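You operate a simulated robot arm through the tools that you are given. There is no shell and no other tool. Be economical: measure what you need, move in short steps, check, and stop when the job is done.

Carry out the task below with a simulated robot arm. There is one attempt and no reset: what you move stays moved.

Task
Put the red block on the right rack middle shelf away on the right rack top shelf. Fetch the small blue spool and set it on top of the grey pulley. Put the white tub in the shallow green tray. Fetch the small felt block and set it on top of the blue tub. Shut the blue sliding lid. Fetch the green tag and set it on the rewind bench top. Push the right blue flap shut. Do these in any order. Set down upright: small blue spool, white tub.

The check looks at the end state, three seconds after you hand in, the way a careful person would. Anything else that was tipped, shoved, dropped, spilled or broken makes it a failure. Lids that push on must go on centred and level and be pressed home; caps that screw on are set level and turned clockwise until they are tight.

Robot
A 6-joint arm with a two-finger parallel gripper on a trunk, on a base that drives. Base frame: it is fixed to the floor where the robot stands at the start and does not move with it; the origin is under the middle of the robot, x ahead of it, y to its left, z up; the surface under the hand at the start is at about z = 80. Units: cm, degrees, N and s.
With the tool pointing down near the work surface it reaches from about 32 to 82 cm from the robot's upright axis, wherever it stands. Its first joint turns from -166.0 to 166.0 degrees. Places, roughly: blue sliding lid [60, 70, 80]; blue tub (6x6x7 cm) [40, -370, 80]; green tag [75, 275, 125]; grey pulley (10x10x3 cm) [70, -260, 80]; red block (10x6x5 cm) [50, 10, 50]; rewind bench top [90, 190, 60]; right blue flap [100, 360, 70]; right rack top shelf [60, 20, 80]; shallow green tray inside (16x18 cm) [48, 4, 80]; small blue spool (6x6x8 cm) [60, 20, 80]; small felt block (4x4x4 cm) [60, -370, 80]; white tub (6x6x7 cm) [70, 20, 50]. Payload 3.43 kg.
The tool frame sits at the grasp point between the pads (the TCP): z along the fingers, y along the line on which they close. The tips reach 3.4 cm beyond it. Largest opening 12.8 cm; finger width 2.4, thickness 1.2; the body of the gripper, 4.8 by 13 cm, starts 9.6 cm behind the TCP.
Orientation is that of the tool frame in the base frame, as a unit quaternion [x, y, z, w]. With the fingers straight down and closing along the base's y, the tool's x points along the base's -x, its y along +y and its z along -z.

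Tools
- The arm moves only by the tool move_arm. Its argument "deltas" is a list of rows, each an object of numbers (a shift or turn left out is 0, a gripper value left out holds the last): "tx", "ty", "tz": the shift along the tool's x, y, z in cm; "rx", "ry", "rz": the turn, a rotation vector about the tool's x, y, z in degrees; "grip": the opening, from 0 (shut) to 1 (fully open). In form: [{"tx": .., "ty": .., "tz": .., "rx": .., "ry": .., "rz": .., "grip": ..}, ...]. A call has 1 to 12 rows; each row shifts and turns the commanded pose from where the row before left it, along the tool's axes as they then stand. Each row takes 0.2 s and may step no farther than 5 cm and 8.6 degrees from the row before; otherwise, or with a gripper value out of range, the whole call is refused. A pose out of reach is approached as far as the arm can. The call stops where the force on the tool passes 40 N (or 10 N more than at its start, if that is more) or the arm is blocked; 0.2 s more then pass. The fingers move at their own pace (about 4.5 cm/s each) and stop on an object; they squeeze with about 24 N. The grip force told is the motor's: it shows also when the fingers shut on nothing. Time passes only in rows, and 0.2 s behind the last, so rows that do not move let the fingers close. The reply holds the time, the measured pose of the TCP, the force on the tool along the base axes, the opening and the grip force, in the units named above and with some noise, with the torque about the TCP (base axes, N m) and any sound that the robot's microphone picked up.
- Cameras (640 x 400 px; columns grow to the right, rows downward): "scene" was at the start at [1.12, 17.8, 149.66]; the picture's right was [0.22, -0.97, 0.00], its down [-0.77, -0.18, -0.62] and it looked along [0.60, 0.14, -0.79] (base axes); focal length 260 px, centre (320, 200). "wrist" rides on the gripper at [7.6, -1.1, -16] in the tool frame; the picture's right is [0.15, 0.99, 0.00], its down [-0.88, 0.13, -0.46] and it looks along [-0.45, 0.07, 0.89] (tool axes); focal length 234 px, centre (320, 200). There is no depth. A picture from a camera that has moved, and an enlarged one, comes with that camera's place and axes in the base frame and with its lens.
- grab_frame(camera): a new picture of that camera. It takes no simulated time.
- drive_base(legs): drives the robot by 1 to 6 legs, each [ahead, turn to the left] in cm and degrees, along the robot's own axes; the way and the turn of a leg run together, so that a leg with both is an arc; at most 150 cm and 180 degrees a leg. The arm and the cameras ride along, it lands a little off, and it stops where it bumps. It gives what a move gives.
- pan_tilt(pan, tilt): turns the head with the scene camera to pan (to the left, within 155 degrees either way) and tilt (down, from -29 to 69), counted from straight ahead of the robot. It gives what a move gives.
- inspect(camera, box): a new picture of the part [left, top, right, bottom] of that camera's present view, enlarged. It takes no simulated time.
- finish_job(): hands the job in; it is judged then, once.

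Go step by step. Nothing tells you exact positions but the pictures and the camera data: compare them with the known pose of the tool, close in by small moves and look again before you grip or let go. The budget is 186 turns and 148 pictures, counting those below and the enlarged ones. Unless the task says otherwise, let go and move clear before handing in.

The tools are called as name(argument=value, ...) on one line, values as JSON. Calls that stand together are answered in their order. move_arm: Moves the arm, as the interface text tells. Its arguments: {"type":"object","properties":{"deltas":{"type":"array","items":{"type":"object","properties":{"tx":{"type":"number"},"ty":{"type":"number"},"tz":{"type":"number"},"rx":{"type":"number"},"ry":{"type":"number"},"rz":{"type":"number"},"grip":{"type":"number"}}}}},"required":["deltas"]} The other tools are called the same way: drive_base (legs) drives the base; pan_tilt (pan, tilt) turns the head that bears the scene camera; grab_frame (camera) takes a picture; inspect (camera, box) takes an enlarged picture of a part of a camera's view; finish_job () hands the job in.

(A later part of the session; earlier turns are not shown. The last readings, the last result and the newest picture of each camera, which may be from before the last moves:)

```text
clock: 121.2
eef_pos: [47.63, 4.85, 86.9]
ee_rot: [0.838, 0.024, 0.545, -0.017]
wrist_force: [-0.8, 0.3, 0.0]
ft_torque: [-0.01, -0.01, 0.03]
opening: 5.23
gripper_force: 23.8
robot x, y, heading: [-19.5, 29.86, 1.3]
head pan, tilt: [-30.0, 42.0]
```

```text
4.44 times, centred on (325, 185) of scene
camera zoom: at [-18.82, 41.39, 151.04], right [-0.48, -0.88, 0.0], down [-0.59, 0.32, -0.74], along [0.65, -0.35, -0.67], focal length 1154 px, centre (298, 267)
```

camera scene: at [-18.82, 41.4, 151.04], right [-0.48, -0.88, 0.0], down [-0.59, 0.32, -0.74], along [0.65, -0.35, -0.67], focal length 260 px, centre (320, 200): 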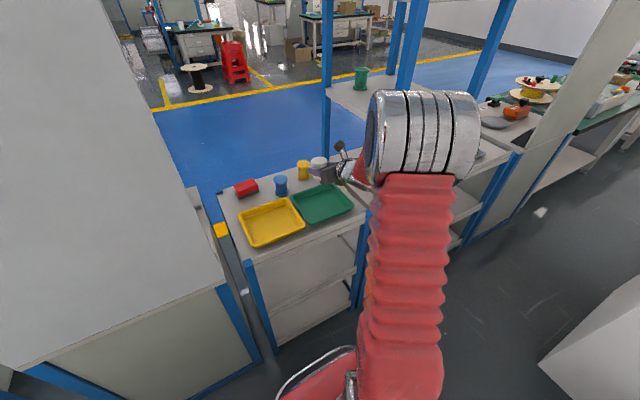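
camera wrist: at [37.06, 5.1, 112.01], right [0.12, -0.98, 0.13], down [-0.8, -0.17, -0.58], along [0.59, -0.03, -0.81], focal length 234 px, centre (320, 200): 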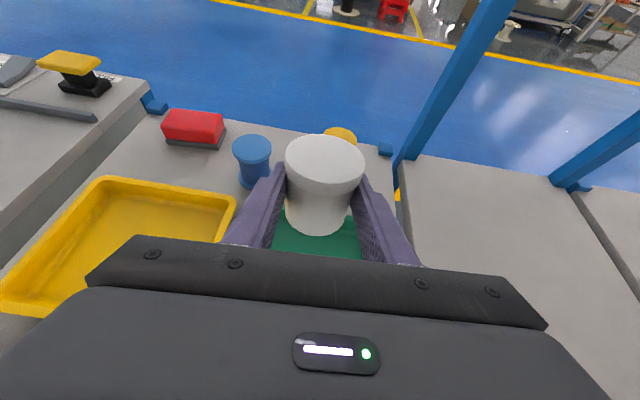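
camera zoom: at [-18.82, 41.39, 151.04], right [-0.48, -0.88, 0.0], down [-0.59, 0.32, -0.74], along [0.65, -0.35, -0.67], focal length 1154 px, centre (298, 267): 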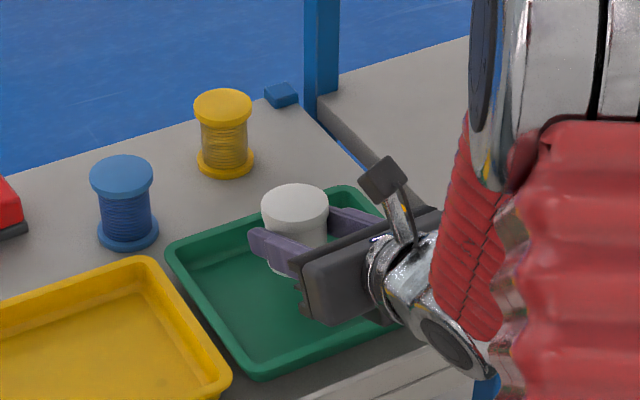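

move_arm(deltas=[{"tx": -0.46, "tz": 0.2}, {"tx": -0.37, "tz": 0.16}, {"tx": -0.28, "tz": 0.12}, {"tx": -0.28, "tz": 0.12}, {"tx": -0.28, "tz": 0.12}, {"tz": 0}])

inspect(camera="scene", box=[280, 140, 370, 230])

grab_frame(camera="wrist")

```text
clock: 122.6
eef_pos: [47.65, 4.87, 85.23]
ee_rot: [0.839, 0.024, 0.544, -0.016]
wrist_force: [0.0, -0.6, 0.0]
ft_torque: [0.0, 0.02, -0.05]
opening: 5.23
gripper_force: 24.0
robot x, y, heading: [-19.69, 29.62, 1.5]
head pan, tilt: [-30.0, 42.0]
```

```text
4.44 times, centred on (325, 185) of scene
camera zoom: at [-18.82, 41.39, 151.04], right [-0.48, -0.88, 0.0], down [-0.59, 0.32, -0.74], along [0.65, -0.35, -0.67], focal length 1154 px, centre (298, 267)
```

zoom: 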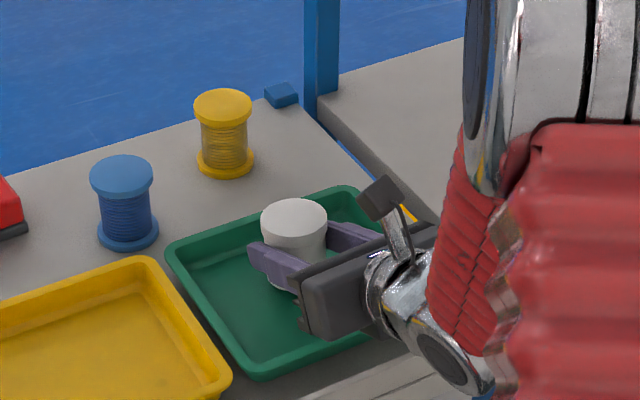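

```text
77 pictures are left
camera wrist: at [36.21, 5.14, 98.64], right [0.12, -0.98, 0.13], down [-0.77, -0.17, -0.62], along [0.63, -0.03, -0.77], focal length 234 px, centre (320, 200)
```

wrist: 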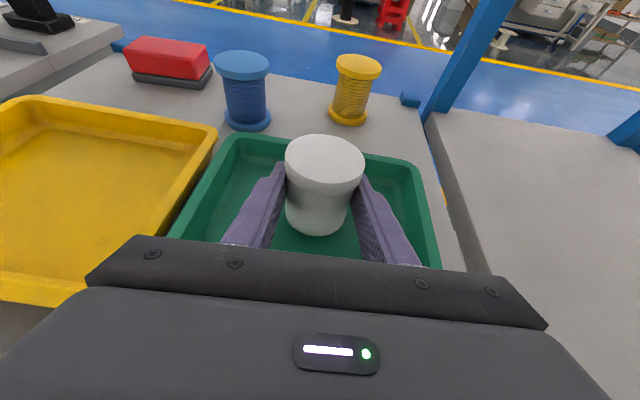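

move_arm(deltas=[{"tx": -0.28, "tz": 0.12}, {"tx": -0.28, "tz": 0.12}, {"tx": -0.28, "tz": 0.12}, {"tx": -0.28, "tz": 0.12}, {"tz": 0}])

```text
clock: 123.8
eef_pos: [47.71, 4.79, 84.12]
ee_rot: [0.837, 0.024, 0.546, -0.015]
wrist_force: [0.5, -0.8, 17.2]
ft_torque: [0.02, -0.72, 0.03]
opening: 5.24
gripper_force: 24.0
robot x, y, heading: [-19.7, 29.63, 1.3]
head pan, tilt: [-30.0, 42.0]
```

move_arm(deltas=[{"tx": 0.1, "tz": -0.05}, {"grip": 0.62}, {"grip": 0.62}, {"grip": 0.62}, {"tz": -3}, {"tz": -3}, {"tz": -2, "tx": 2}, {"tx": 3, "tz": -2}, {"tx": 4, "tz": -1}])

inspect(camera="wrist", box=[120, 100, 480, 325])

```text
clock: 125.8
eef_pos: [40.99, 4.29, 96.63]
ee_rot: [0.839, 0.022, 0.543, -0.015]
wrist_force: [0.2, 0.1, -0.4]
ft_torque: [-0.01, -0.01, -0.01]
opening: 7.94
gripper_force: 0.0
robot x, y, heading: [-19.7, 29.86, 1.3]
head pan, tilt: [-30.0, 42.0]
```

```text
1.78 times, centred on (300, 212) of wrist
camera zoom: at [29.46, 4.53, 110.09], right [0.12, -0.98, 0.13], down [-0.77, -0.17, -0.62], along [0.63, -0.03, -0.78], focal length 416 px, centre (356, 178)
```

zoom: 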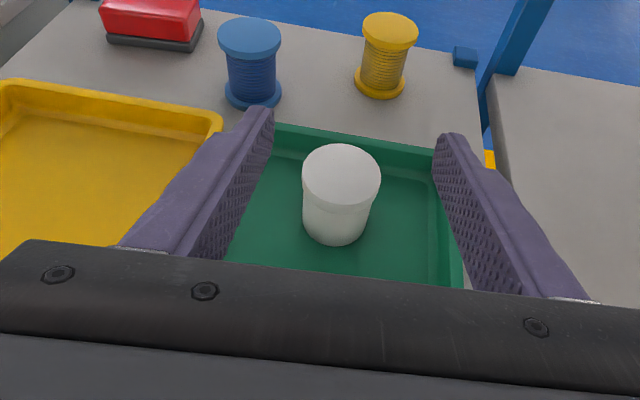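

drive_base(legs=[[13, 0]])

move_arm(deltas=[{"tx": 2.5, "tz": -1, "ty": -3.5}, {"tx": 2.5, "ty": -3.5, "tz": -1}, {"ty": -3.5, "ry": -8}, {"ry": -8}, {"ry": -8}, {"ry": -8}, {"ry": -8}, {"ry": -8}, {"ry": -8}, {"tz": 0}])

grab_frame(camera="wrist")

```text
clock: 127.3
eef_pos: [53.86, 4.5, 96.59]
ee_rot: [0.839, 0.023, 0.544, -0.016]
wrist_force: [1.2, 0.3, 0.0]
ft_torque: [0.03, -0.01, 0.02]
opening: 7.94
gripper_force: 0.1
robot x, y, heading: [-6.55, 29.97, 1.7]
head pan, tilt: [-30.0, 42.0]
```

```text
clock: 129.5
eef_pos: [53.43, 15.16, 102.07]
ee_rot: [0.996, 0.028, 0.086, -0.003]
wrist_force: [-0.5, -0.2, -0.4]
ft_torque: [0.0, 0.06, -0.01]
opening: 7.96
gripper_force: 0.0
robot x, y, heading: [-6.37, 30.14, 1.5]
head pan, tilt: [-30.0, 42.0]
```

```text
75 pictures are left
camera wrist: at [58.08, 16.29, 119.11], right [0.2, -0.98, 0.02], down [-0.94, -0.18, 0.3], along [-0.29, -0.08, -0.95], focal length 234 px, centre (320, 200)
```

wrist: 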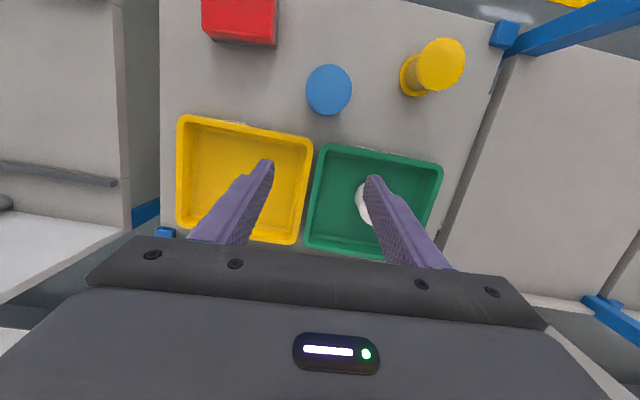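

move_arm(deltas=[{"tx": 2.6, "tz": 2.8, "ty": 0.1}, {"tx": 2.6, "tz": 2.8, "ty": 0.1, "grip": 0.75}, {"tx": 2.6, "tz": 2.6, "ty": 0.1}, {"tz": 0}])

grab_frame(camera="wrist")

```text
clock: 130.5
eef_pos: [62.24, 15.53, 95.19]
ee_rot: [0.996, 0.028, 0.088, -0.003]
wrist_force: [0.0, -0.2, -0.1]
ft_torque: [0.01, 0.0, 0.0]
opening: 9.62
gripper_force: 0.1
robot x, y, heading: [-6.64, 29.88, 1.4]
head pan, tilt: [-30.0, 42.0]
```

```text
74 pictures are left
camera wrist: at [67.03, 16.72, 112.38], right [0.2, -0.98, 0.02], down [-0.94, -0.18, 0.3], along [-0.29, -0.08, -0.95], focal length 234 px, centre (320, 200)
```

wrist: 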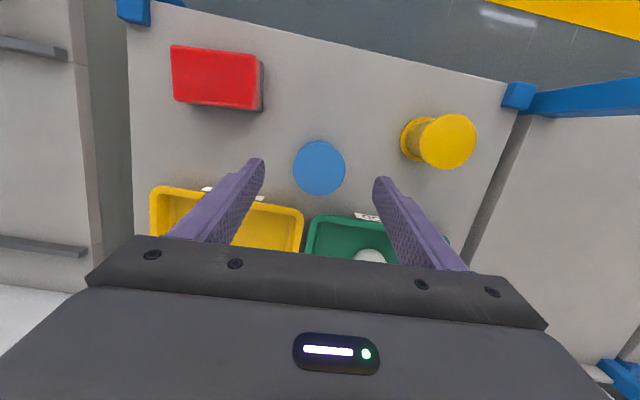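

move_arm(deltas=[{"tx": -0.3, "tz": 3}, {"tx": -0.3, "tz": 3}, {"tx": -0.3, "tz": 3}, {"tx": -0.2, "tz": 1.6}, {"grip": 0}, {"grip": 0}, {"grip": 0}, {"grip": 0}, {"tz": 0}])

grab_frame(camera="wrist")

```text
clock: 132.5
eef_pos: [63.27, 15.23, 84.68]
ee_rot: [0.996, 0.027, 0.087, -0.004]
wrist_force: [-0.1, 0.0, -0.4]
ft_torque: [0.0, 0.0, 0.03]
opening: 5.7
gripper_force: 23.5
robot x, y, heading: [-6.63, 30.31, 1.5]
head pan, tilt: [-30.0, 42.0]
```

```text
73 pictures are left
camera wrist: at [67.99, 16.5, 101.7], right [0.2, -0.98, 0.02], down [-0.94, -0.18, 0.3], along [-0.29, -0.08, -0.95], focal length 234 px, centre (320, 200)
```

wrist: 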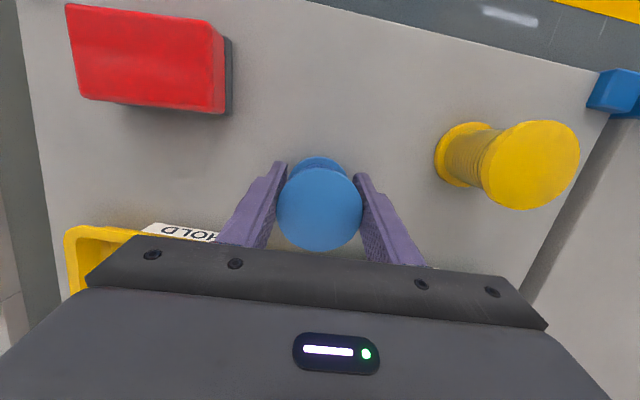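

move_arm(deltas=[{"tx": 0.7, "tz": -4}, {"tx": 0.7, "tz": -4}, {"tx": 0.7, "tz": -4}, {"tx": 0.7, "tz": -4}, {"tx": 0.7, "tz": -4}, {"tx": 0.7, "tz": -4}, {"tx": -4.5, "tz": -0.8}, {"tx": -4.5, "tz": -0.8}, {"tx": -4.5, "tz": -0.8}, {"tz": 0}])

drive_base(legs=[[-26, 0], [0, -91.5], [145, 0]])

pan_tilt(pan=25, tilt=20)

grab_frame(camera="scene")

```text
clock: 134.7
eef_pos: [49.48, 14.83, 109.05]
ee_rot: [0.996, 0.028, 0.087, -0.004]
wrist_force: [-0.8, -0.2, -1.5]
ft_torque: [-0.01, 0.03, -0.04]
opening: 5.71
gripper_force: 24.1
robot x, y, heading: [-6.86, 30.17, 1.4]
head pan, tilt: [-30.0, 42.0]
```

```text
clock: 151.5
eef_pos: [-40.94, -171.11, 109.02]
ee_rot: [0.732, -0.675, 0.065, 0.058]
wrist_force: [0.9, -0.2, -1.1]
ft_torque: [-0.02, 0.0, -0.01]
opening: 5.68
gripper_force: 24.0
robot x, y, heading: [-27.1, -114.58, -86.9]
head pan, tilt: [-30.0, 42.0]
```

```text
clock: 152.7
eef_pos: [-41.05, -171.1, 109.19]
ee_rot: [0.732, -0.676, 0.066, 0.058]
wrist_force: [0.7, -0.3, -1.1]
ft_torque: [-0.01, -0.04, -0.02]
opening: 5.68
gripper_force: 24.2
robot x, y, heading: [-27.63, -114.7, -87.2]
head pan, tilt: [25.0, 20.0]
```

```text
72 pictures are left
camera scene: at [-7.91, -115.9, 154.47], right [-0.88, -0.47, 0.0], down [-0.16, 0.3, -0.94], along [0.44, -0.83, -0.34], focal length 260 px, centre (320, 200)
```

scene: 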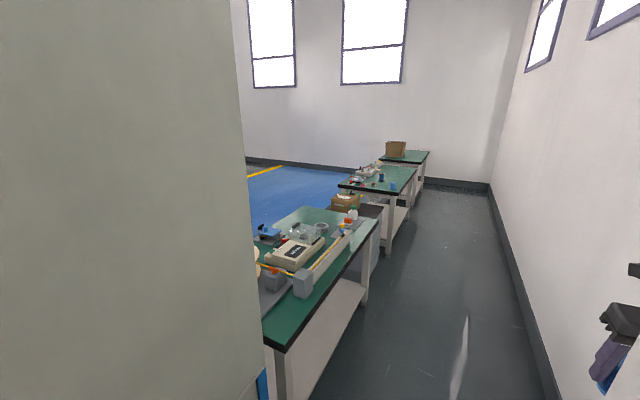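

drive_base(legs=[[0, -3], [146, 0]])

pan_tilt(pan=85, tilt=35)

grab_frame(camera="scene")

```text
clock: 162.8
eef_pos: [-47.27, -317.97, 109.02]
ee_rot: [0.706, -0.703, 0.062, 0.061]
wrist_force: [-0.1, -0.7, -1.1]
ft_torque: [0.0, 0.0, -0.02]
opening: 5.69
gripper_force: 23.7
robot x, y, heading: [-29.74, -262.52, -91.3]
head pan, tilt: [25.0, 20.0]
```

```text
clock: 164.1
eef_pos: [-47.3, -318.06, 109.17]
ee_rot: [0.706, -0.703, 0.062, 0.06]
wrist_force: [0.1, -0.3, -0.7]
ft_torque: [-0.04, 0.01, 0.01]
opening: 5.69
gripper_force: 24.1
robot x, y, heading: [-29.7, -262.6, -91.4]
head pan, tilt: [85.0, 35.0]
```

```text
71 pictures are left
camera scene: at [-5.23, -257.83, 152.09], right [-0.11, -0.99, 0.0], down [-0.57, 0.06, -0.82], along [0.81, -0.09, -0.57], focal length 260 px, centre (320, 200)
```

scene: 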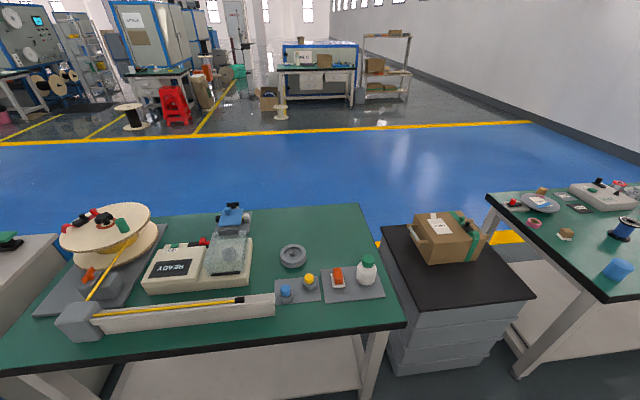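

drive_base(legs=[[0, 91.4], [20, 0]])

grab_frame(camera="wrist")

```text
clock: 171.6
eef_pos: [46.32, -278.09, 109.12]
ee_rot: [0.996, 0.02, 0.086, -0.002]
wrist_force: [-0.2, 0.7, -0.7]
ft_torque: [0.02, -0.06, 0.03]
opening: 5.7
gripper_force: 23.4
robot x, y, heading: [-9.77, -267.68, 0.4]
head pan, tilt: [85.0, 35.0]
```

```text
70 pictures are left
camera wrist: at [51.01, -276.99, 126.22], right [0.18, -0.98, 0.02], down [-0.94, -0.17, 0.3], along [-0.29, -0.08, -0.95], focal length 234 px, centre (320, 200)
```

wrist: 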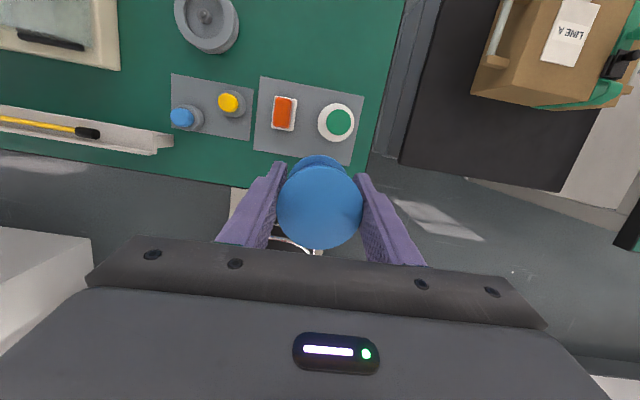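

move_arm(deltas=[{"tx": 2.95, "ty": -3.28, "tz": 0.5}, {"tx": 2.95, "ty": -3.28, "tz": 0.5}, {"tx": 2.95, "ty": -3.28, "tz": 0.5}, {"tx": 2.95, "ty": -3.28, "tz": 0.5}, {"tx": 2.95, "ty": -3.28, "tz": 0.5}, {"tx": 2.95, "ty": -3.28, "tz": 0.5}, {"tz": 0}])

grab_frame(camera="wrist")

```text
clock: 173.2
eef_pos: [62.26, -269.73, 108.22]
ee_rot: [0.995, 0.038, 0.088, -0.013]
wrist_force: [-0.1, 0.4, -0.2]
ft_torque: [0.0, 0.01, -0.03]
opening: 5.67
gripper_force: 23.9
out of reach, approached as far as the arm can: row 3, 4, 5, 6
robot x, y, heading: [-9.82, -267.62, -0.1]
head pan, tilt: [85.0, 35.0]
```

```text
69 pictures are left
camera wrist: at [66.89, -268.75, 125.31], right [0.22, -0.97, 0.01], down [-0.93, -0.21, 0.29], along [-0.28, -0.07, -0.96], focal length 234 px, centre (320, 200)
```

wrist: 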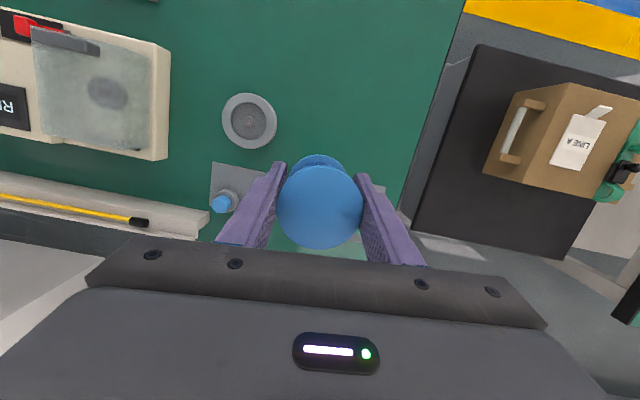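

move_arm(deltas=[{"rx": 1.05, "rz": -6.1}, {"rx": 1.05, "rz": -6.1}, {"rx": 1.05, "rz": -6.1}, {"rx": 1.05, "rz": -6.1}, {"tx": 1.83, "ty": -2.4, "tz": 1.58}, {"tx": 1.83, "ty": -2.4, "tz": 1.58}, {"tx": 1.83, "ty": -2.4, "tz": 1.58}, {"tx": 1.83, "ty": -2.4, "tz": 1.58}, {"tz": 0}])

grab_frame(camera="wrist")

```text
clock: 175.2
eef_pos: [65.39, -257.9, 103.28]
ee_rot: [0.969, 0.233, 0.086, -0.021]
wrist_force: [-0.3, 0.3, -1.1]
ft_torque: [0.0, -0.03, -0.04]
opening: 5.71
gripper_force: 23.7
robot x, y, heading: [-9.87, -267.75, 0.3]
head pan, tilt: [85.0, 35.0]
```

```text
68 pictures are left
camera wrist: at [69.1, -254.92, 120.39], right [0.58, -0.82, 0.03], down [-0.78, -0.55, 0.3], along [-0.23, -0.19, -0.95], focal length 234 px, centre (320, 200)
```

wrist: 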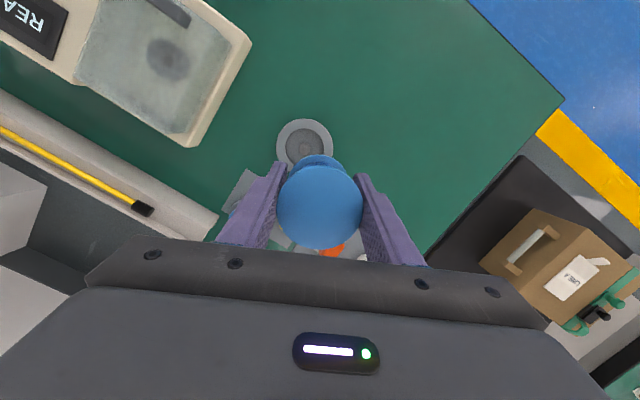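

move_arm(deltas=[{"tx": -0.2, "ty": -1, "tz": 3.4}, {"tx": -0.2, "ty": -0.96, "tz": 3.4}, {"tx": -0.15, "tz": 3.3}, {"tz": 0}])

grab_frame(camera="wrist")

pan_tilt(pan=0, tilt=40)

grab_frame(camera="scene")

```text
clock: 176.2
eef_pos: [65.33, -255.3, 93.47]
ee_rot: [0.969, 0.232, 0.085, -0.02]
wrist_force: [-0.2, 0.7, -1.2]
ft_torque: [-0.01, 0.01, 0.02]
opening: 5.68
gripper_force: 24.1
robot x, y, heading: [-9.57, -267.63, -0.1]
head pan, tilt: [85.0, 35.0]
```

```text
67 pictures are left
camera wrist: at [69.05, -252.32, 110.56], right [0.58, -0.82, 0.03], down [-0.78, -0.55, 0.3], along [-0.23, -0.19, -0.95], focal length 234 px, centre (320, 200)
```

wrist: 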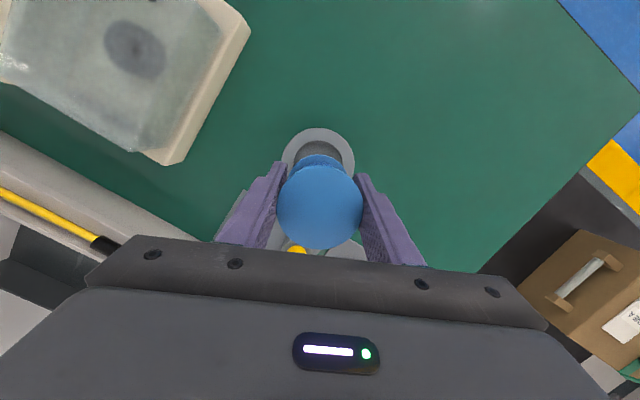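

```text
clock: 177.8
eef_pos: [65.34, -255.26, 93.46]
ee_rot: [0.969, 0.233, 0.084, -0.02]
wrist_force: [0.4, -0.4, -1.5]
ft_torque: [0.0, -0.01, 0.04]
opening: 5.72
gripper_force: 24.1
robot x, y, heading: [-9.97, -267.3, 0.4]
head pan, tilt: [0.0, 40.0]
```

```text
66 pictures are left
camera scene: at [-7.41, -251.68, 151.33], right [0.0, -1.0, 0.0], down [-0.64, 0.0, -0.77], along [0.77, 0.0, -0.64], focal length 260 px, centre (320, 200)
```

scene: 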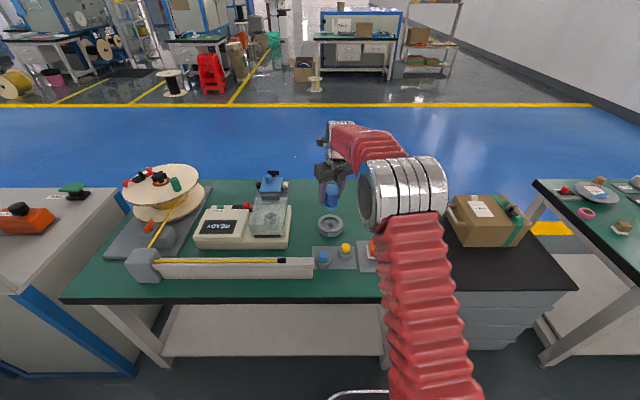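

move_arm(deltas=[{"tx": -0.18, "ty": 0.1, "tz": 2}, {"tx": -0.17, "ty": 0.08, "tz": 2}, {"tz": 0}])

inspect(camera="scene", box=[290, 160, 390, 260])

inspect(camera="wrist", box=[240, 120, 400, 240])

```text
clock: 178.6
eef_pos: [65.8, -255.33, 89.54]
ee_rot: [0.969, 0.233, 0.085, -0.021]
wrist_force: [0.2, -0.4, -1.5]
ft_torque: [-0.01, -0.01, -0.01]
opening: 5.7
gripper_force: 23.6
robot x, y, heading: [-10.05, -267.48, 0.3]
head pan, tilt: [0.0, 40.0]
```

```text
4.00 times, centred on (340, 210) of scene
camera zoom: at [-7.41, -251.68, 151.33], right [0.0, -1.0, 0.0], down [-0.64, 0.0, -0.77], along [0.77, 0.0, -0.64], focal length 1039 px, centre (240, 160)
```

zoom: 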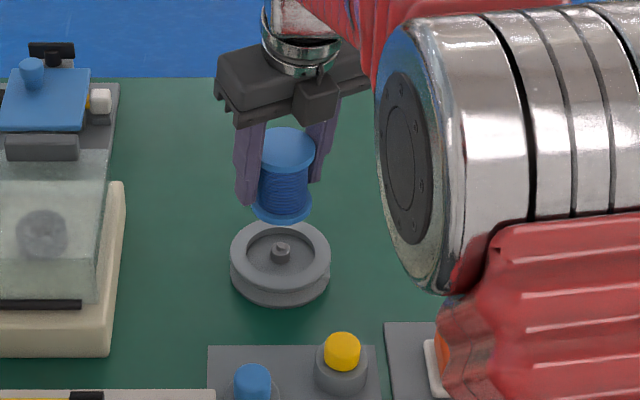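

```text
3.33 times, centred on (320, 180) of wrist
camera zoom: at [69.61, -252.29, 106.6], right [0.58, -0.82, 0.03], down [-0.78, -0.55, 0.3], along [-0.23, -0.19, -0.95], focal length 781 px, centre (320, 267)
```

zoom: 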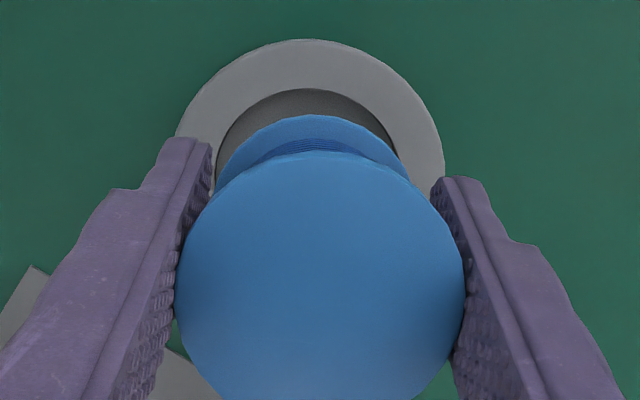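

inspect(camera="scene", box=[318, 188, 348, 238])

move_arm(deltas=[{"tz": 0.4, "tx": -0.07}, {"tz": 0.4, "tx": -0.07}, {"tz": 0.3, "tx": -0.05}, {"tz": 0.3, "tx": -0.05}, {"tz": 0.3, "tx": -0.05}, {"tz": 0}])

```text
8.00 times, centred on (333, 213) of scene
camera zoom: at [-7.41, -251.68, 151.33], right [0.0, -1.0, 0.0], down [-0.64, 0.0, -0.77], along [0.77, 0.0, -0.64], focal length 2078 px, centre (216, 96)
```

zoom: 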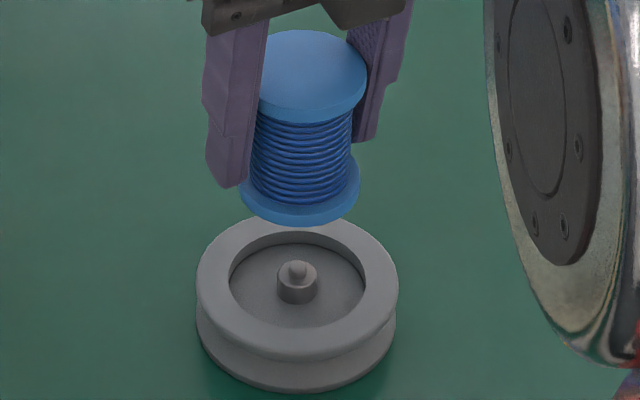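

```text
clock: 180.0
eef_pos: [65.99, -255.27, 87.59]
ee_rot: [0.969, 0.232, 0.084, -0.02]
wrist_force: [-0.4, -0.3, -0.7]
ft_torque: [0.02, 0.02, -0.01]
opening: 5.69
gripper_force: 24.4
robot x, y, heading: [-9.34, -267.78, 0.5]
head pan, tilt: [0.0, 40.0]
```

move_arm(deltas=[{"tz": 0.2, "tx": 0.1, "ty": -0.25}, {"tz": 0.25, "tx": -0.04}, {"tz": 0.25, "tx": -0.04}, {"tz": 0.25, "tx": -0.04}, {"tz": 0.25, "tx": -0.04}, {"tz": 0}])

```text
clock: 181.4
eef_pos: [66.27, -254.99, 86.64]
ee_rot: [0.969, 0.232, 0.085, -0.021]
wrist_force: [0.0, 0.3, -1.5]
ft_torque: [0.01, -0.01, 0.0]
opening: 5.69
gripper_force: 23.9
robot x, y, heading: [-9.57, -267.7, 0.2]
head pan, tilt: [0.0, 40.0]
```

inspect(camera="scene", box=[318, 190, 348, 240])

inspect(camera="wrist", box=[240, 120, 400, 240])

```text
8.00 times, centred on (333, 215) of scene
camera zoom: at [-7.4, -251.68, 151.33], right [0.0, -1.0, 0.0], down [-0.64, 0.0, -0.77], along [0.77, 0.0, -0.64], focal length 2078 px, centre (216, 80)
```

zoom: 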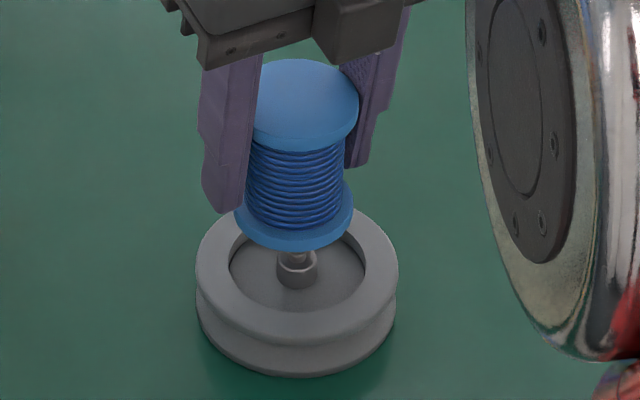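

```text
3.33 times, centred on (320, 180) of wrist
camera zoom: at [69.92, -252.09, 103.65], right [0.58, -0.82, 0.03], down [-0.78, -0.55, 0.3], along [-0.23, -0.19, -0.95], focal length 781 px, centre (320, 267)
```

zoom: 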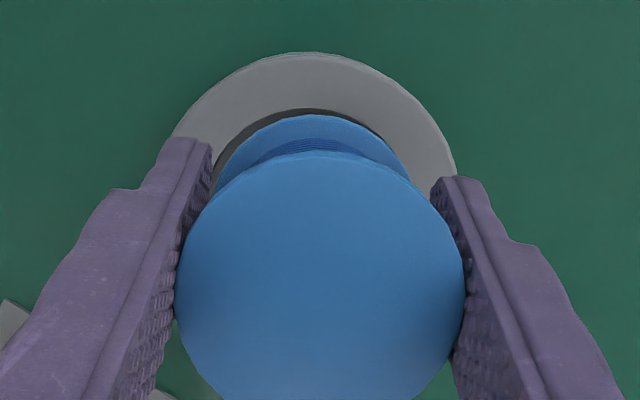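

move_arm(deltas=[{"tx": -0.66, "ty": 0.22}, {"tz": 1, "tx": -0.17}, {"tz": 1, "tx": -0.17}, {"tz": 0.5, "tx": -0.08}, {"tz": 0.3, "tx": -0.05}, {"tz": 0.3, "tx": -0.05}, {"tz": 0.3, "tx": -0.05}, {"tz": 0}])

inspect(camera="scene", box=[318, 190, 348, 240])

```text
clock: 183.2
eef_pos: [65.61, -255.51, 83.01]
ee_rot: [0.969, 0.232, 0.086, -0.019]
wrist_force: [7.3, -2.1, 21.6]
ft_torque: [0.0, -0.1, 0.06]
opening: 5.78
gripper_force: 24.5
robot x, y, heading: [-9.79, -267.64, 0.1]
head pan, tilt: [0.0, 40.0]
```

```text
8.00 times, centred on (333, 215) of scene
camera zoom: at [-7.46, -251.7, 151.33], right [0.0, -1.0, 0.0], down [-0.64, 0.0, -0.77], along [0.77, 0.0, -0.64], focal length 2078 px, centre (216, 80)
```

zoom: 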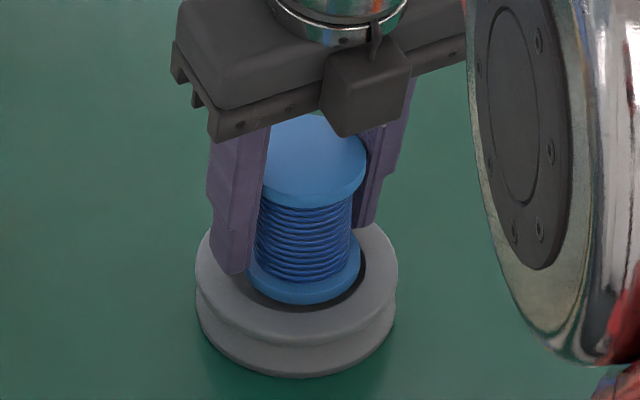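

move_arm(deltas=[{"tz": -0.2, "tx": 0.03}, {"grip": 0.55}, {"grip": 0.55}, {"grip": 0.55}, {"tz": 0}])

inspect(camera="scene", box=[318, 190, 348, 240])

```text
clock: 184.4
eef_pos: [65.39, -255.62, 83.2]
ee_rot: [0.969, 0.233, 0.083, -0.02]
wrist_force: [0.3, 0.1, -0.5]
ft_torque: [0.0, 0.0, -0.02]
opening: 7.05
gripper_force: 0.2
robot x, y, heading: [-9.89, -267.58, 0.1]
head pan, tilt: [0.0, 40.0]
```

```text
8.00 times, centred on (333, 215) of scene
camera zoom: at [-7.41, -251.68, 151.33], right [0.0, -1.0, 0.0], down [-0.64, 0.0, -0.77], along [0.77, 0.0, -0.64], focal length 2078 px, centre (216, 80)
```

zoom: 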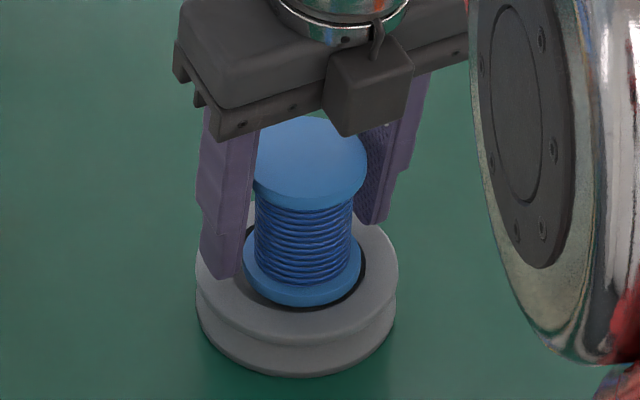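

move_arm(deltas=[{"tx": 0.17, "tz": -1}, {"tx": 0.34, "tz": -2}, {"tx": 0.51, "tz": -3}, {"tx": 0.68, "tz": -4}, {"tx": 0.68, "tz": -4}, {"tx": 0.68, "tz": -4}, {"tz": 0}])

inspect(camera="scene", box=[300, 170, 360, 250])

```text
clock: 186.0
eef_pos: [65.63, -255.48, 101.7]
ee_rot: [0.969, 0.233, 0.085, -0.021]
wrist_force: [0.0, 0.2, 0.1]
ft_torque: [0.0, 0.01, 0.02]
opening: 7.05
gripper_force: 0.0
robot x, y, heading: [-9.56, -267.66, 0.5]
head pan, tilt: [0.0, 40.0]
```

```text
5.00 times, centred on (330, 210) of scene
camera zoom: at [-7.41, -251.68, 151.33], right [0.0, -1.0, 0.0], down [-0.64, 0.0, -0.77], along [0.77, 0.0, -0.64], focal length 1299 px, centre (270, 150)
```

zoom: 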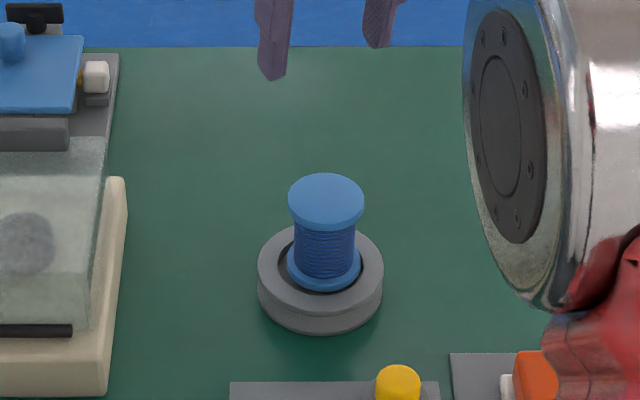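

Spool stands on the pulley. Next, the felt block: I pull the hand in and drive along to y about -360.

move_arm(deltas=[{"tx": -3.6, "ty": -0.2, "tz": -2.27}, {"tx": -3.6, "ty": -0.2, "tz": -2.27}, {"tx": -3.6, "ty": -0.2, "tz": -2.27}, {"tx": -3.6, "ty": -0.2, "tz": -2.27}, {"tx": -3.6, "ty": -0.2, "tz": -2.27}])

drive_base(legs=[[-20, 0], [0, -90], [92, 0], [0, 90]])

grab_frame(camera="scene")

```text
clock: 187.2
eef_pos: [47.52, -263.85, 109.27]
ee_rot: [0.969, 0.232, 0.085, -0.02]
wrist_force: [0.7, -0.9, -0.5]
ft_torque: [0.02, -0.01, 0.01]
opening: 7.0
gripper_force: 0.0
robot x, y, heading: [-9.82, -267.59, 0.2]
head pan, tilt: [0.0, 40.0]
```

```text
clock: 205.8
eef_pos: [30.6, -353.74, 109.19]
ee_rot: [0.967, 0.237, 0.085, -0.021]
wrist_force: [-0.2, 0.1, 0.1]
ft_torque: [0.0, -0.04, 0.01]
opening: 7.03
gripper_force: 0.2
robot x, y, heading: [-26.54, -362.68, 0.6]
head pan, tilt: [0.0, 40.0]
```

```text
57 pictures are left
camera scene: at [-24.29, -346.47, 151.33], right [0.01, -1.0, 0.0], down [-0.64, -0.01, -0.77], along [0.77, 0.01, -0.64], focal length 260 px, centre (320, 200)
```

scene: 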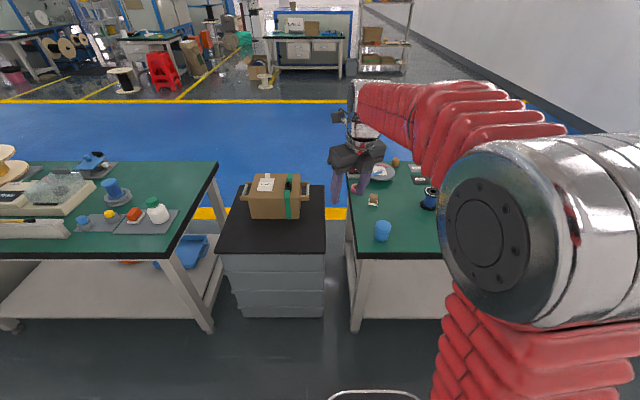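

drive_base(legs=[[16, 0]])

move_arm(deltas=[{"rx": -1.05, "rz": 6.1}, {"rx": -1.05, "rz": 6.1}, {"rx": -1.05, "rz": 6.1}, {"rx": -1.05, "rz": 6.1}, {"tx": 2, "ty": 3, "tz": 0.5}, {"tx": 2, "ty": 3, "tz": 0.5}, {"tx": 2, "ty": 3, "tz": 0.5}, {"tx": 2, "ty": 3, "tz": 0.5}])

grab_frame(camera="wrist")

```text
clock: 207.5
eef_pos: [46.82, -353.72, 109.23]
ee_rot: [0.968, 0.237, 0.085, -0.021]
wrist_force: [-0.3, 0.3, 0.2]
ft_torque: [-0.01, -0.01, -0.01]
opening: 7.07
gripper_force: 0.1
robot x, y, heading: [-10.53, -362.48, 0.3]
head pan, tilt: [0.0, 40.0]
```

```text
clock: 209.3
eef_pos: [57.68, -365.32, 108.28]
ee_rot: [0.99, 0.112, 0.087, -0.016]
wrist_force: [0.3, -1.0, 0.2]
ft_torque: [0.03, 0.0, -0.01]
opening: 7.07
gripper_force: 0.1
out of reach, approached as far as the arm can: row 3, 4
robot x, y, heading: [-10.03, -362.16, 0.6]
head pan, tilt: [0.0, 40.0]
```

```text
56 pictures are left
camera wrist: at [62.21, -363.48, 125.43], right [0.36, -0.93, 0.01], down [-0.89, -0.34, 0.29], along [-0.27, -0.12, -0.96], focal length 234 px, centre (320, 200)
```

wrist: 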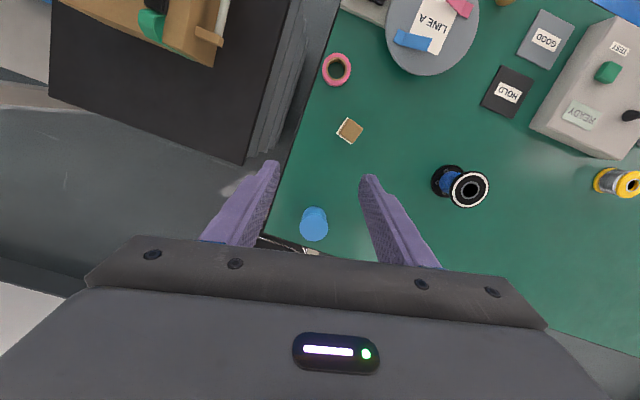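

inspect(camera="wrist", box=[290, 90, 410, 165])

inspect(camera="wrist", box=[265, 180, 365, 250])

```text
5.33 times, centred on (350, 128) of wrist
camera zoom: at [62.21, -363.48, 125.43], right [0.36, -0.93, 0.01], down [-0.89, -0.34, 0.29], along [-0.27, -0.12, -0.96], focal length 1249 px, centre (160, 587)
```

zoom: 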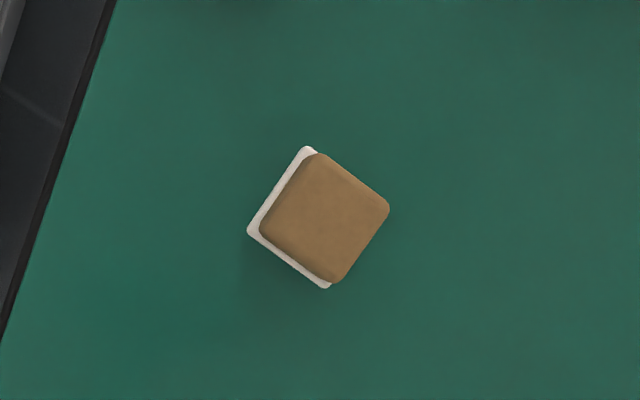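

```text
5.71 times, centred on (315, 215) of wrist
camera zoom: at [62.21, -363.48, 125.43], right [0.36, -0.93, 0.01], down [-0.89, -0.34, 0.29], along [-0.27, -0.12, -0.96], focal length 1338 px, centre (349, 114)
```

zoom: 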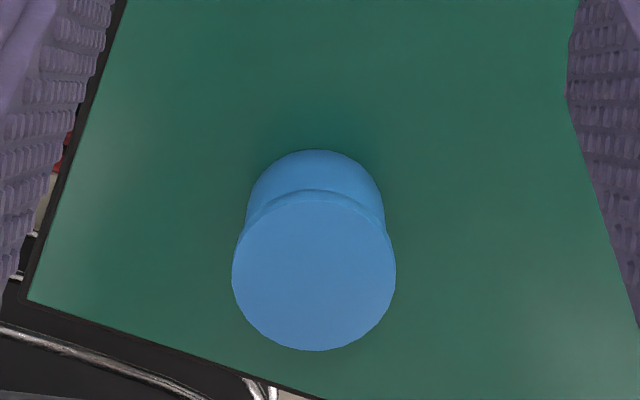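

move_arm(deltas=[{"rx": 1.33, "rz": -7.63}, {"rx": 1.33, "rz": -7.63}, {"rx": 1.33, "rz": -7.63}, {"rx": 1.33, "rz": -7.63}, {"rx": 1.33, "rz": -7.63}, {"rx": 1.33, "rz": -7.63}, {"rx": 1.33, "rz": -7.63}, {"rx": 1.33, "rz": -7.63}, {"tz": 0}])

grab_frame(camera="wrist")

```text
clock: 211.3
eef_pos: [57.8, -365.29, 108.59]
ee_rot: [0.79, 0.606, 0.073, -0.058]
wrist_force: [-0.5, -0.2, -0.9]
ft_torque: [0.02, 0.02, 0.02]
opening: 7.04
gripper_force: 0.1
robot x, y, heading: [-10.33, -362.1, 0.4]
head pan, tilt: [0.0, 40.0]
```

```text
53 pictures are left
camera wrist: at [57.95, -360.77, 125.64], right [0.99, -0.12, 0.02], down [-0.12, -0.95, 0.29], along [-0.01, -0.29, -0.96], focal length 234 px, centre (320, 200)
```

wrist: 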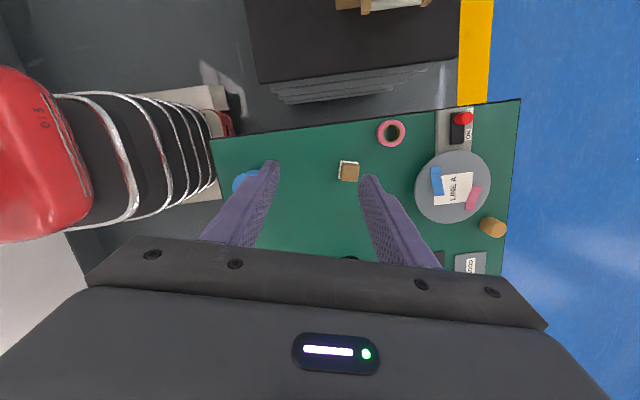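

move_arm(deltas=[{"tx": -1.18, "ty": 1.42, "tz": 3.56}, {"tx": -1.18, "ty": 1.42, "tz": 3.56}, {"tx": -1.18, "ty": 1.42, "tz": 3.56}, {"tx": -1.18, "ty": 1.42, "tz": 3.56}, {"tx": -1.18, "ty": 1.42, "tz": 3.56}, {"tz": 0}])

grab_frame(camera="wrist")

```text
clock: 212.7
eef_pos: [63.94, -369.41, 90.04]
ee_rot: [0.79, 0.607, 0.072, -0.057]
wrist_force: [-0.1, -0.5, -0.4]
ft_torque: [-0.01, -0.02, 0.0]
opening: 7.04
gripper_force: 0.1
robot x, y, heading: [-10.38, -362.18, 0.2]
head pan, tilt: [0.0, 40.0]
```

```text
52 pictures are left
camera wrist: at [64.09, -364.92, 107.22], right [0.99, -0.12, 0.02], down [-0.12, -0.95, 0.28], along [-0.01, -0.29, -0.96], focal length 234 px, centre (320, 200)
```

wrist: 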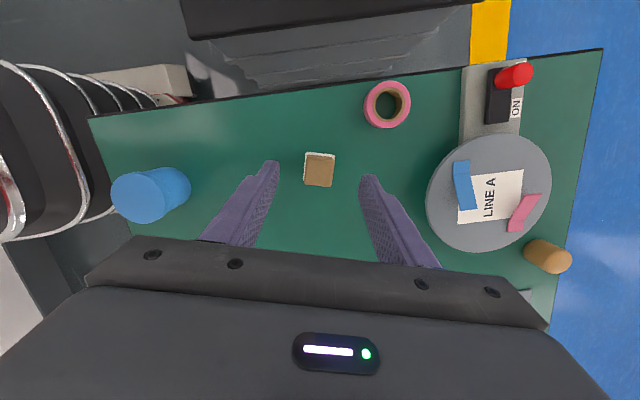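

move_arm(deltas=[{"tx": -0.65, "ty": 0.05, "tz": 2.9}, {"tx": -0.65, "ty": 0.05, "tz": 2.9}, {"tx": -0.65, "ty": 0.05, "tz": 2.9}, {"tx": -0.4, "tz": 1.9}, {"tz": 0}])

move_arm(deltas=[{"grip": 0}, {"grip": 0}, {"grip": 0}, {"grip": 0}, {"tx": 0.35, "tz": -2}, {"tx": 0.7, "tz": -4}, {"tx": 0.7, "tz": -4}, {"tz": 0}])

grab_frame(camera="wrist")

```text
clock: 214.0
eef_pos: [64.1, -369.8, 79.64]
ee_rot: [0.79, 0.606, 0.074, -0.055]
wrist_force: [-4.6, -1.3, 6.3]
ft_torque: [0.02, 0.39, 0.09]
opening: 7.27
gripper_force: 1.8
robot x, y, heading: [-9.77, -362.18, 0.7]
head pan, tilt: [0.0, 40.0]
stopped in row 5: the force on the tool passed its limit at 42 N (the readings are from after the stop); the commanded pose is now the measured one
```

```text
clock: 215.8
eef_pos: [63.8, -370.08, 89.63]
ee_rot: [0.79, 0.606, 0.074, -0.056]
wrist_force: [0.1, 0.1, 0.0]
ft_torque: [-0.02, -0.02, -0.01]
opening: 3.69
gripper_force: 24.2
robot x, y, heading: [-10.11, -362.02, 0.4]
head pan, tilt: [0.0, 40.0]
```

```text
51 pictures are left
camera wrist: at [63.93, -365.53, 106.75], right [0.99, -0.12, 0.03], down [-0.12, -0.95, 0.29], along [0.0, -0.29, -0.96], focal length 234 px, centre (320, 200)
```

wrist: 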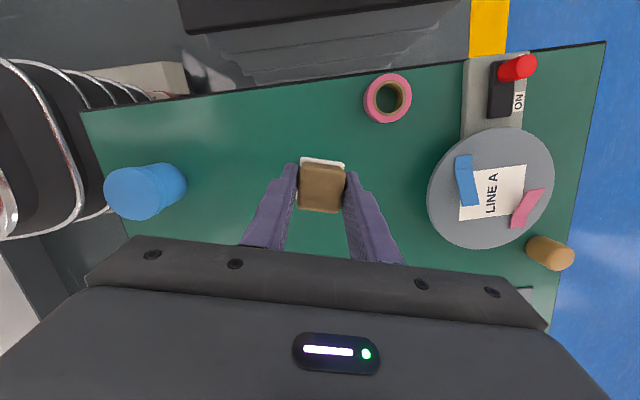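

move_arm(deltas=[{"tx": 0.9, "tz": -4.5}, {"tx": -0.72, "ty": -3.52, "tz": -0.2}, {"tx": -0.72, "ty": -3.52, "tz": -0.2}, {"tx": -0.72, "ty": -3.52, "tz": -0.2}, {"tx": -0.72, "ty": -3.52, "tz": -0.2}, {"tx": -0.72, "ty": -3.52, "tz": -0.2}, {"tz": 0}])

grab_frame(camera="wrist")

pan_tilt(pan=-10, tilt=45)

grab_frame(camera="scene")

```text
clock: 217.4
eef_pos: [45.76, -368.66, 94.49]
ee_rot: [0.79, 0.606, 0.075, -0.056]
wrist_force: [0.0, -0.5, -1.0]
ft_torque: [0.0, 0.04, -0.03]
opening: 3.68
gripper_force: 24.0
robot x, y, heading: [-9.77, -362.26, 0.5]
head pan, tilt: [0.0, 40.0]
```

```text
50 pictures are left
camera wrist: at [45.94, -364.25, 111.65], right [0.99, -0.12, 0.03], down [-0.12, -0.95, 0.29], along [0.0, -0.29, -0.96], focal length 234 px, centre (320, 200)
```

wrist: 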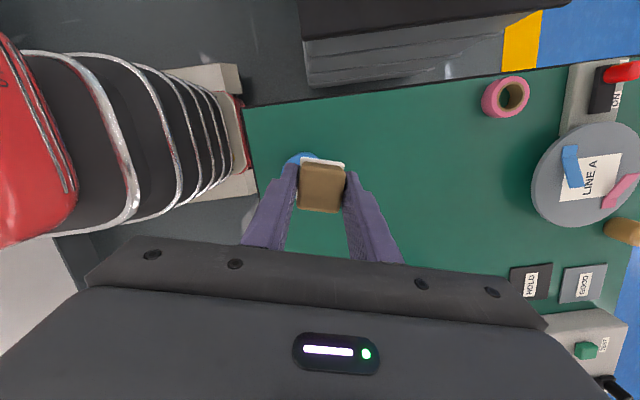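

```text
clock: 218.1
eef_pos: [45.95, -368.66, 94.49]
ee_rot: [0.79, 0.606, 0.075, -0.056]
wrist_force: [-0.4, 0.4, -1.1]
ft_torque: [-0.01, 0.0, -0.02]
opening: 3.69
gripper_force: 24.3
robot x, y, heading: [-10.19, -362.19, 0.9]
head pan, tilt: [-10.0, 45.0]
```

```text
49 pictures are left
camera scene: at [-8.46, -347.76, 150.61], right [-0.17, -0.99, 0.0], down [-0.7, 0.12, -0.71], along [0.7, -0.12, -0.71], focal length 260 px, centre (320, 200)
```

scene: 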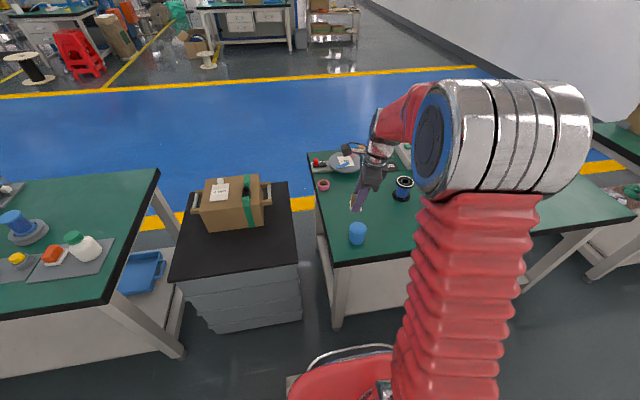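

move_arm(deltas=[{"tx": -1.27, "ty": -0.6, "tz": -0.2}, {"tx": -0.6, "tz": 3.1}, {"tx": -0.6, "tz": 3.1}, {"tz": 0}])

inspect(camera="scene", box=[330, 180, 400, 260])

inspect(camera="wrist", box=[240, 120, 400, 240])

```text
clock: 219.1
eef_pos: [45.21, -370.13, 88.05]
ee_rot: [0.79, 0.606, 0.075, -0.055]
wrist_force: [0.7, -0.8, -1.0]
ft_torque: [0.02, 0.0, 0.01]
opening: 3.69
gripper_force: 24.5
robot x, y, heading: [-10.33, -362.15, 0.5]
head pan, tilt: [-10.0, 45.0]
```

```text
5.00 times, centred on (365, 220) of scene
camera zoom: at [-8.46, -347.76, 150.61], right [-0.17, -0.99, 0.0], down [-0.7, 0.12, -0.71], along [0.7, -0.12, -0.71], focal length 1299 px, centre (95, 100)
```

zoom: 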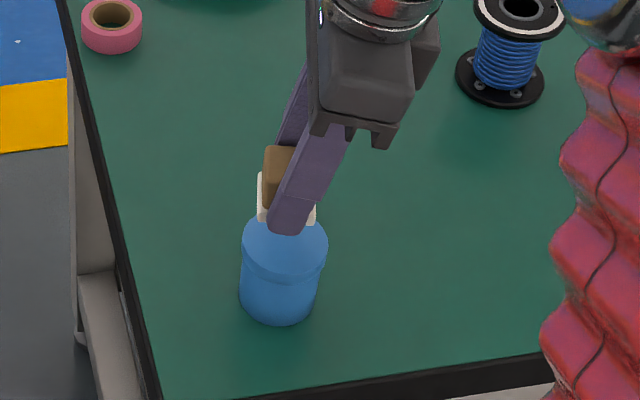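

```text
3.33 times, centred on (320, 180) of wrist
camera zoom: at [45.27, -365.57, 105.26], right [0.99, -0.12, 0.03], down [-0.12, -0.95, 0.29], along [0.0, -0.29, -0.96], focal length 781 px, centre (320, 267)
```

zoom: 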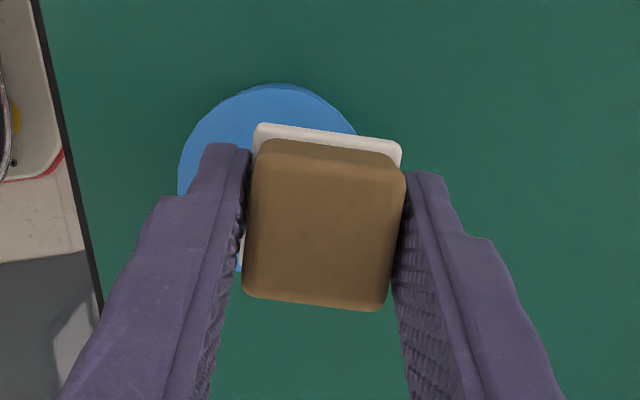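

move_arm(deltas=[{"tx": 0.17, "ty": -1.29}, {"tx": -0.15, "tz": 0.8}, {"tx": -0.05, "tz": 0.3}, {"tx": -0.05, "tz": 0.3}, {"tz": 0}])

inspect(camera="wrist", box=[240, 120, 400, 240])

```text
clock: 220.3
eef_pos: [43.99, -369.45, 86.85]
ee_rot: [0.79, 0.606, 0.075, -0.055]
wrist_force: [0.4, -0.9, -0.3]
ft_torque: [-0.02, 0.01, -0.02]
opening: 3.69
gripper_force: 24.0
robot x, y, heading: [-10.12, -362.48, 0.4]
head pan, tilt: [-10.0, 45.0]
```

```text
3.33 times, centred on (320, 180) of wrist
camera zoom: at [43.99, -365.09, 103.92], right [0.99, -0.12, 0.03], down [-0.12, -0.95, 0.29], along [0.0, -0.29, -0.96], focal length 781 px, centre (320, 267)
```

zoom: 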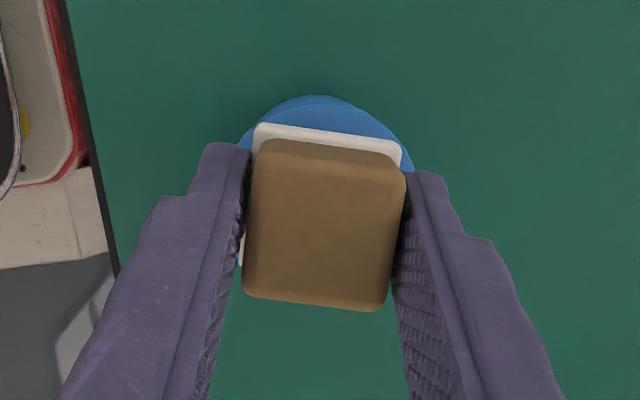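

move_arm(deltas=[{"tx": -0.05, "tz": 0.3}, {"tx": -0.05, "tz": 0.3}, {"tx": -0.05, "tz": 0.3}, {"tz": 0}])

```text
clock: 221.3
eef_pos: [43.94, -369.53, 85.94]
ee_rot: [0.79, 0.605, 0.076, -0.055]
wrist_force: [0.3, -0.8, -1.5]
ft_torque: [0.02, -0.01, -0.02]
opening: 3.71
gripper_force: 24.0
robot x, y, heading: [-10.33, -361.97, 0.5]
head pan, tilt: [-10.0, 45.0]
```

move_arm(deltas=[{"tx": -0.04, "tz": 0.25}, {"tx": -0.04, "tz": 0.25}, {"tx": -0.04, "tz": 0.25}, {"tx": -0.04, "tz": 0.25}, {"tz": 0}])

```text
clock: 221.9
eef_pos: [43.95, -369.39, 85.77]
ee_rot: [0.79, 0.605, 0.076, -0.055]
wrist_force: [-4.3, -0.1, 7.3]
ft_torque: [0.02, 0.32, -0.03]
opening: 3.71
gripper_force: 23.9
robot x, y, heading: [-10.26, -362.23, 0.6]
head pan, tilt: [-10.0, 45.0]
stopped in row 3: the force on the tool passed its limit at 47 N (the readings are from after the stop); the commanded pose is now the measured one
```

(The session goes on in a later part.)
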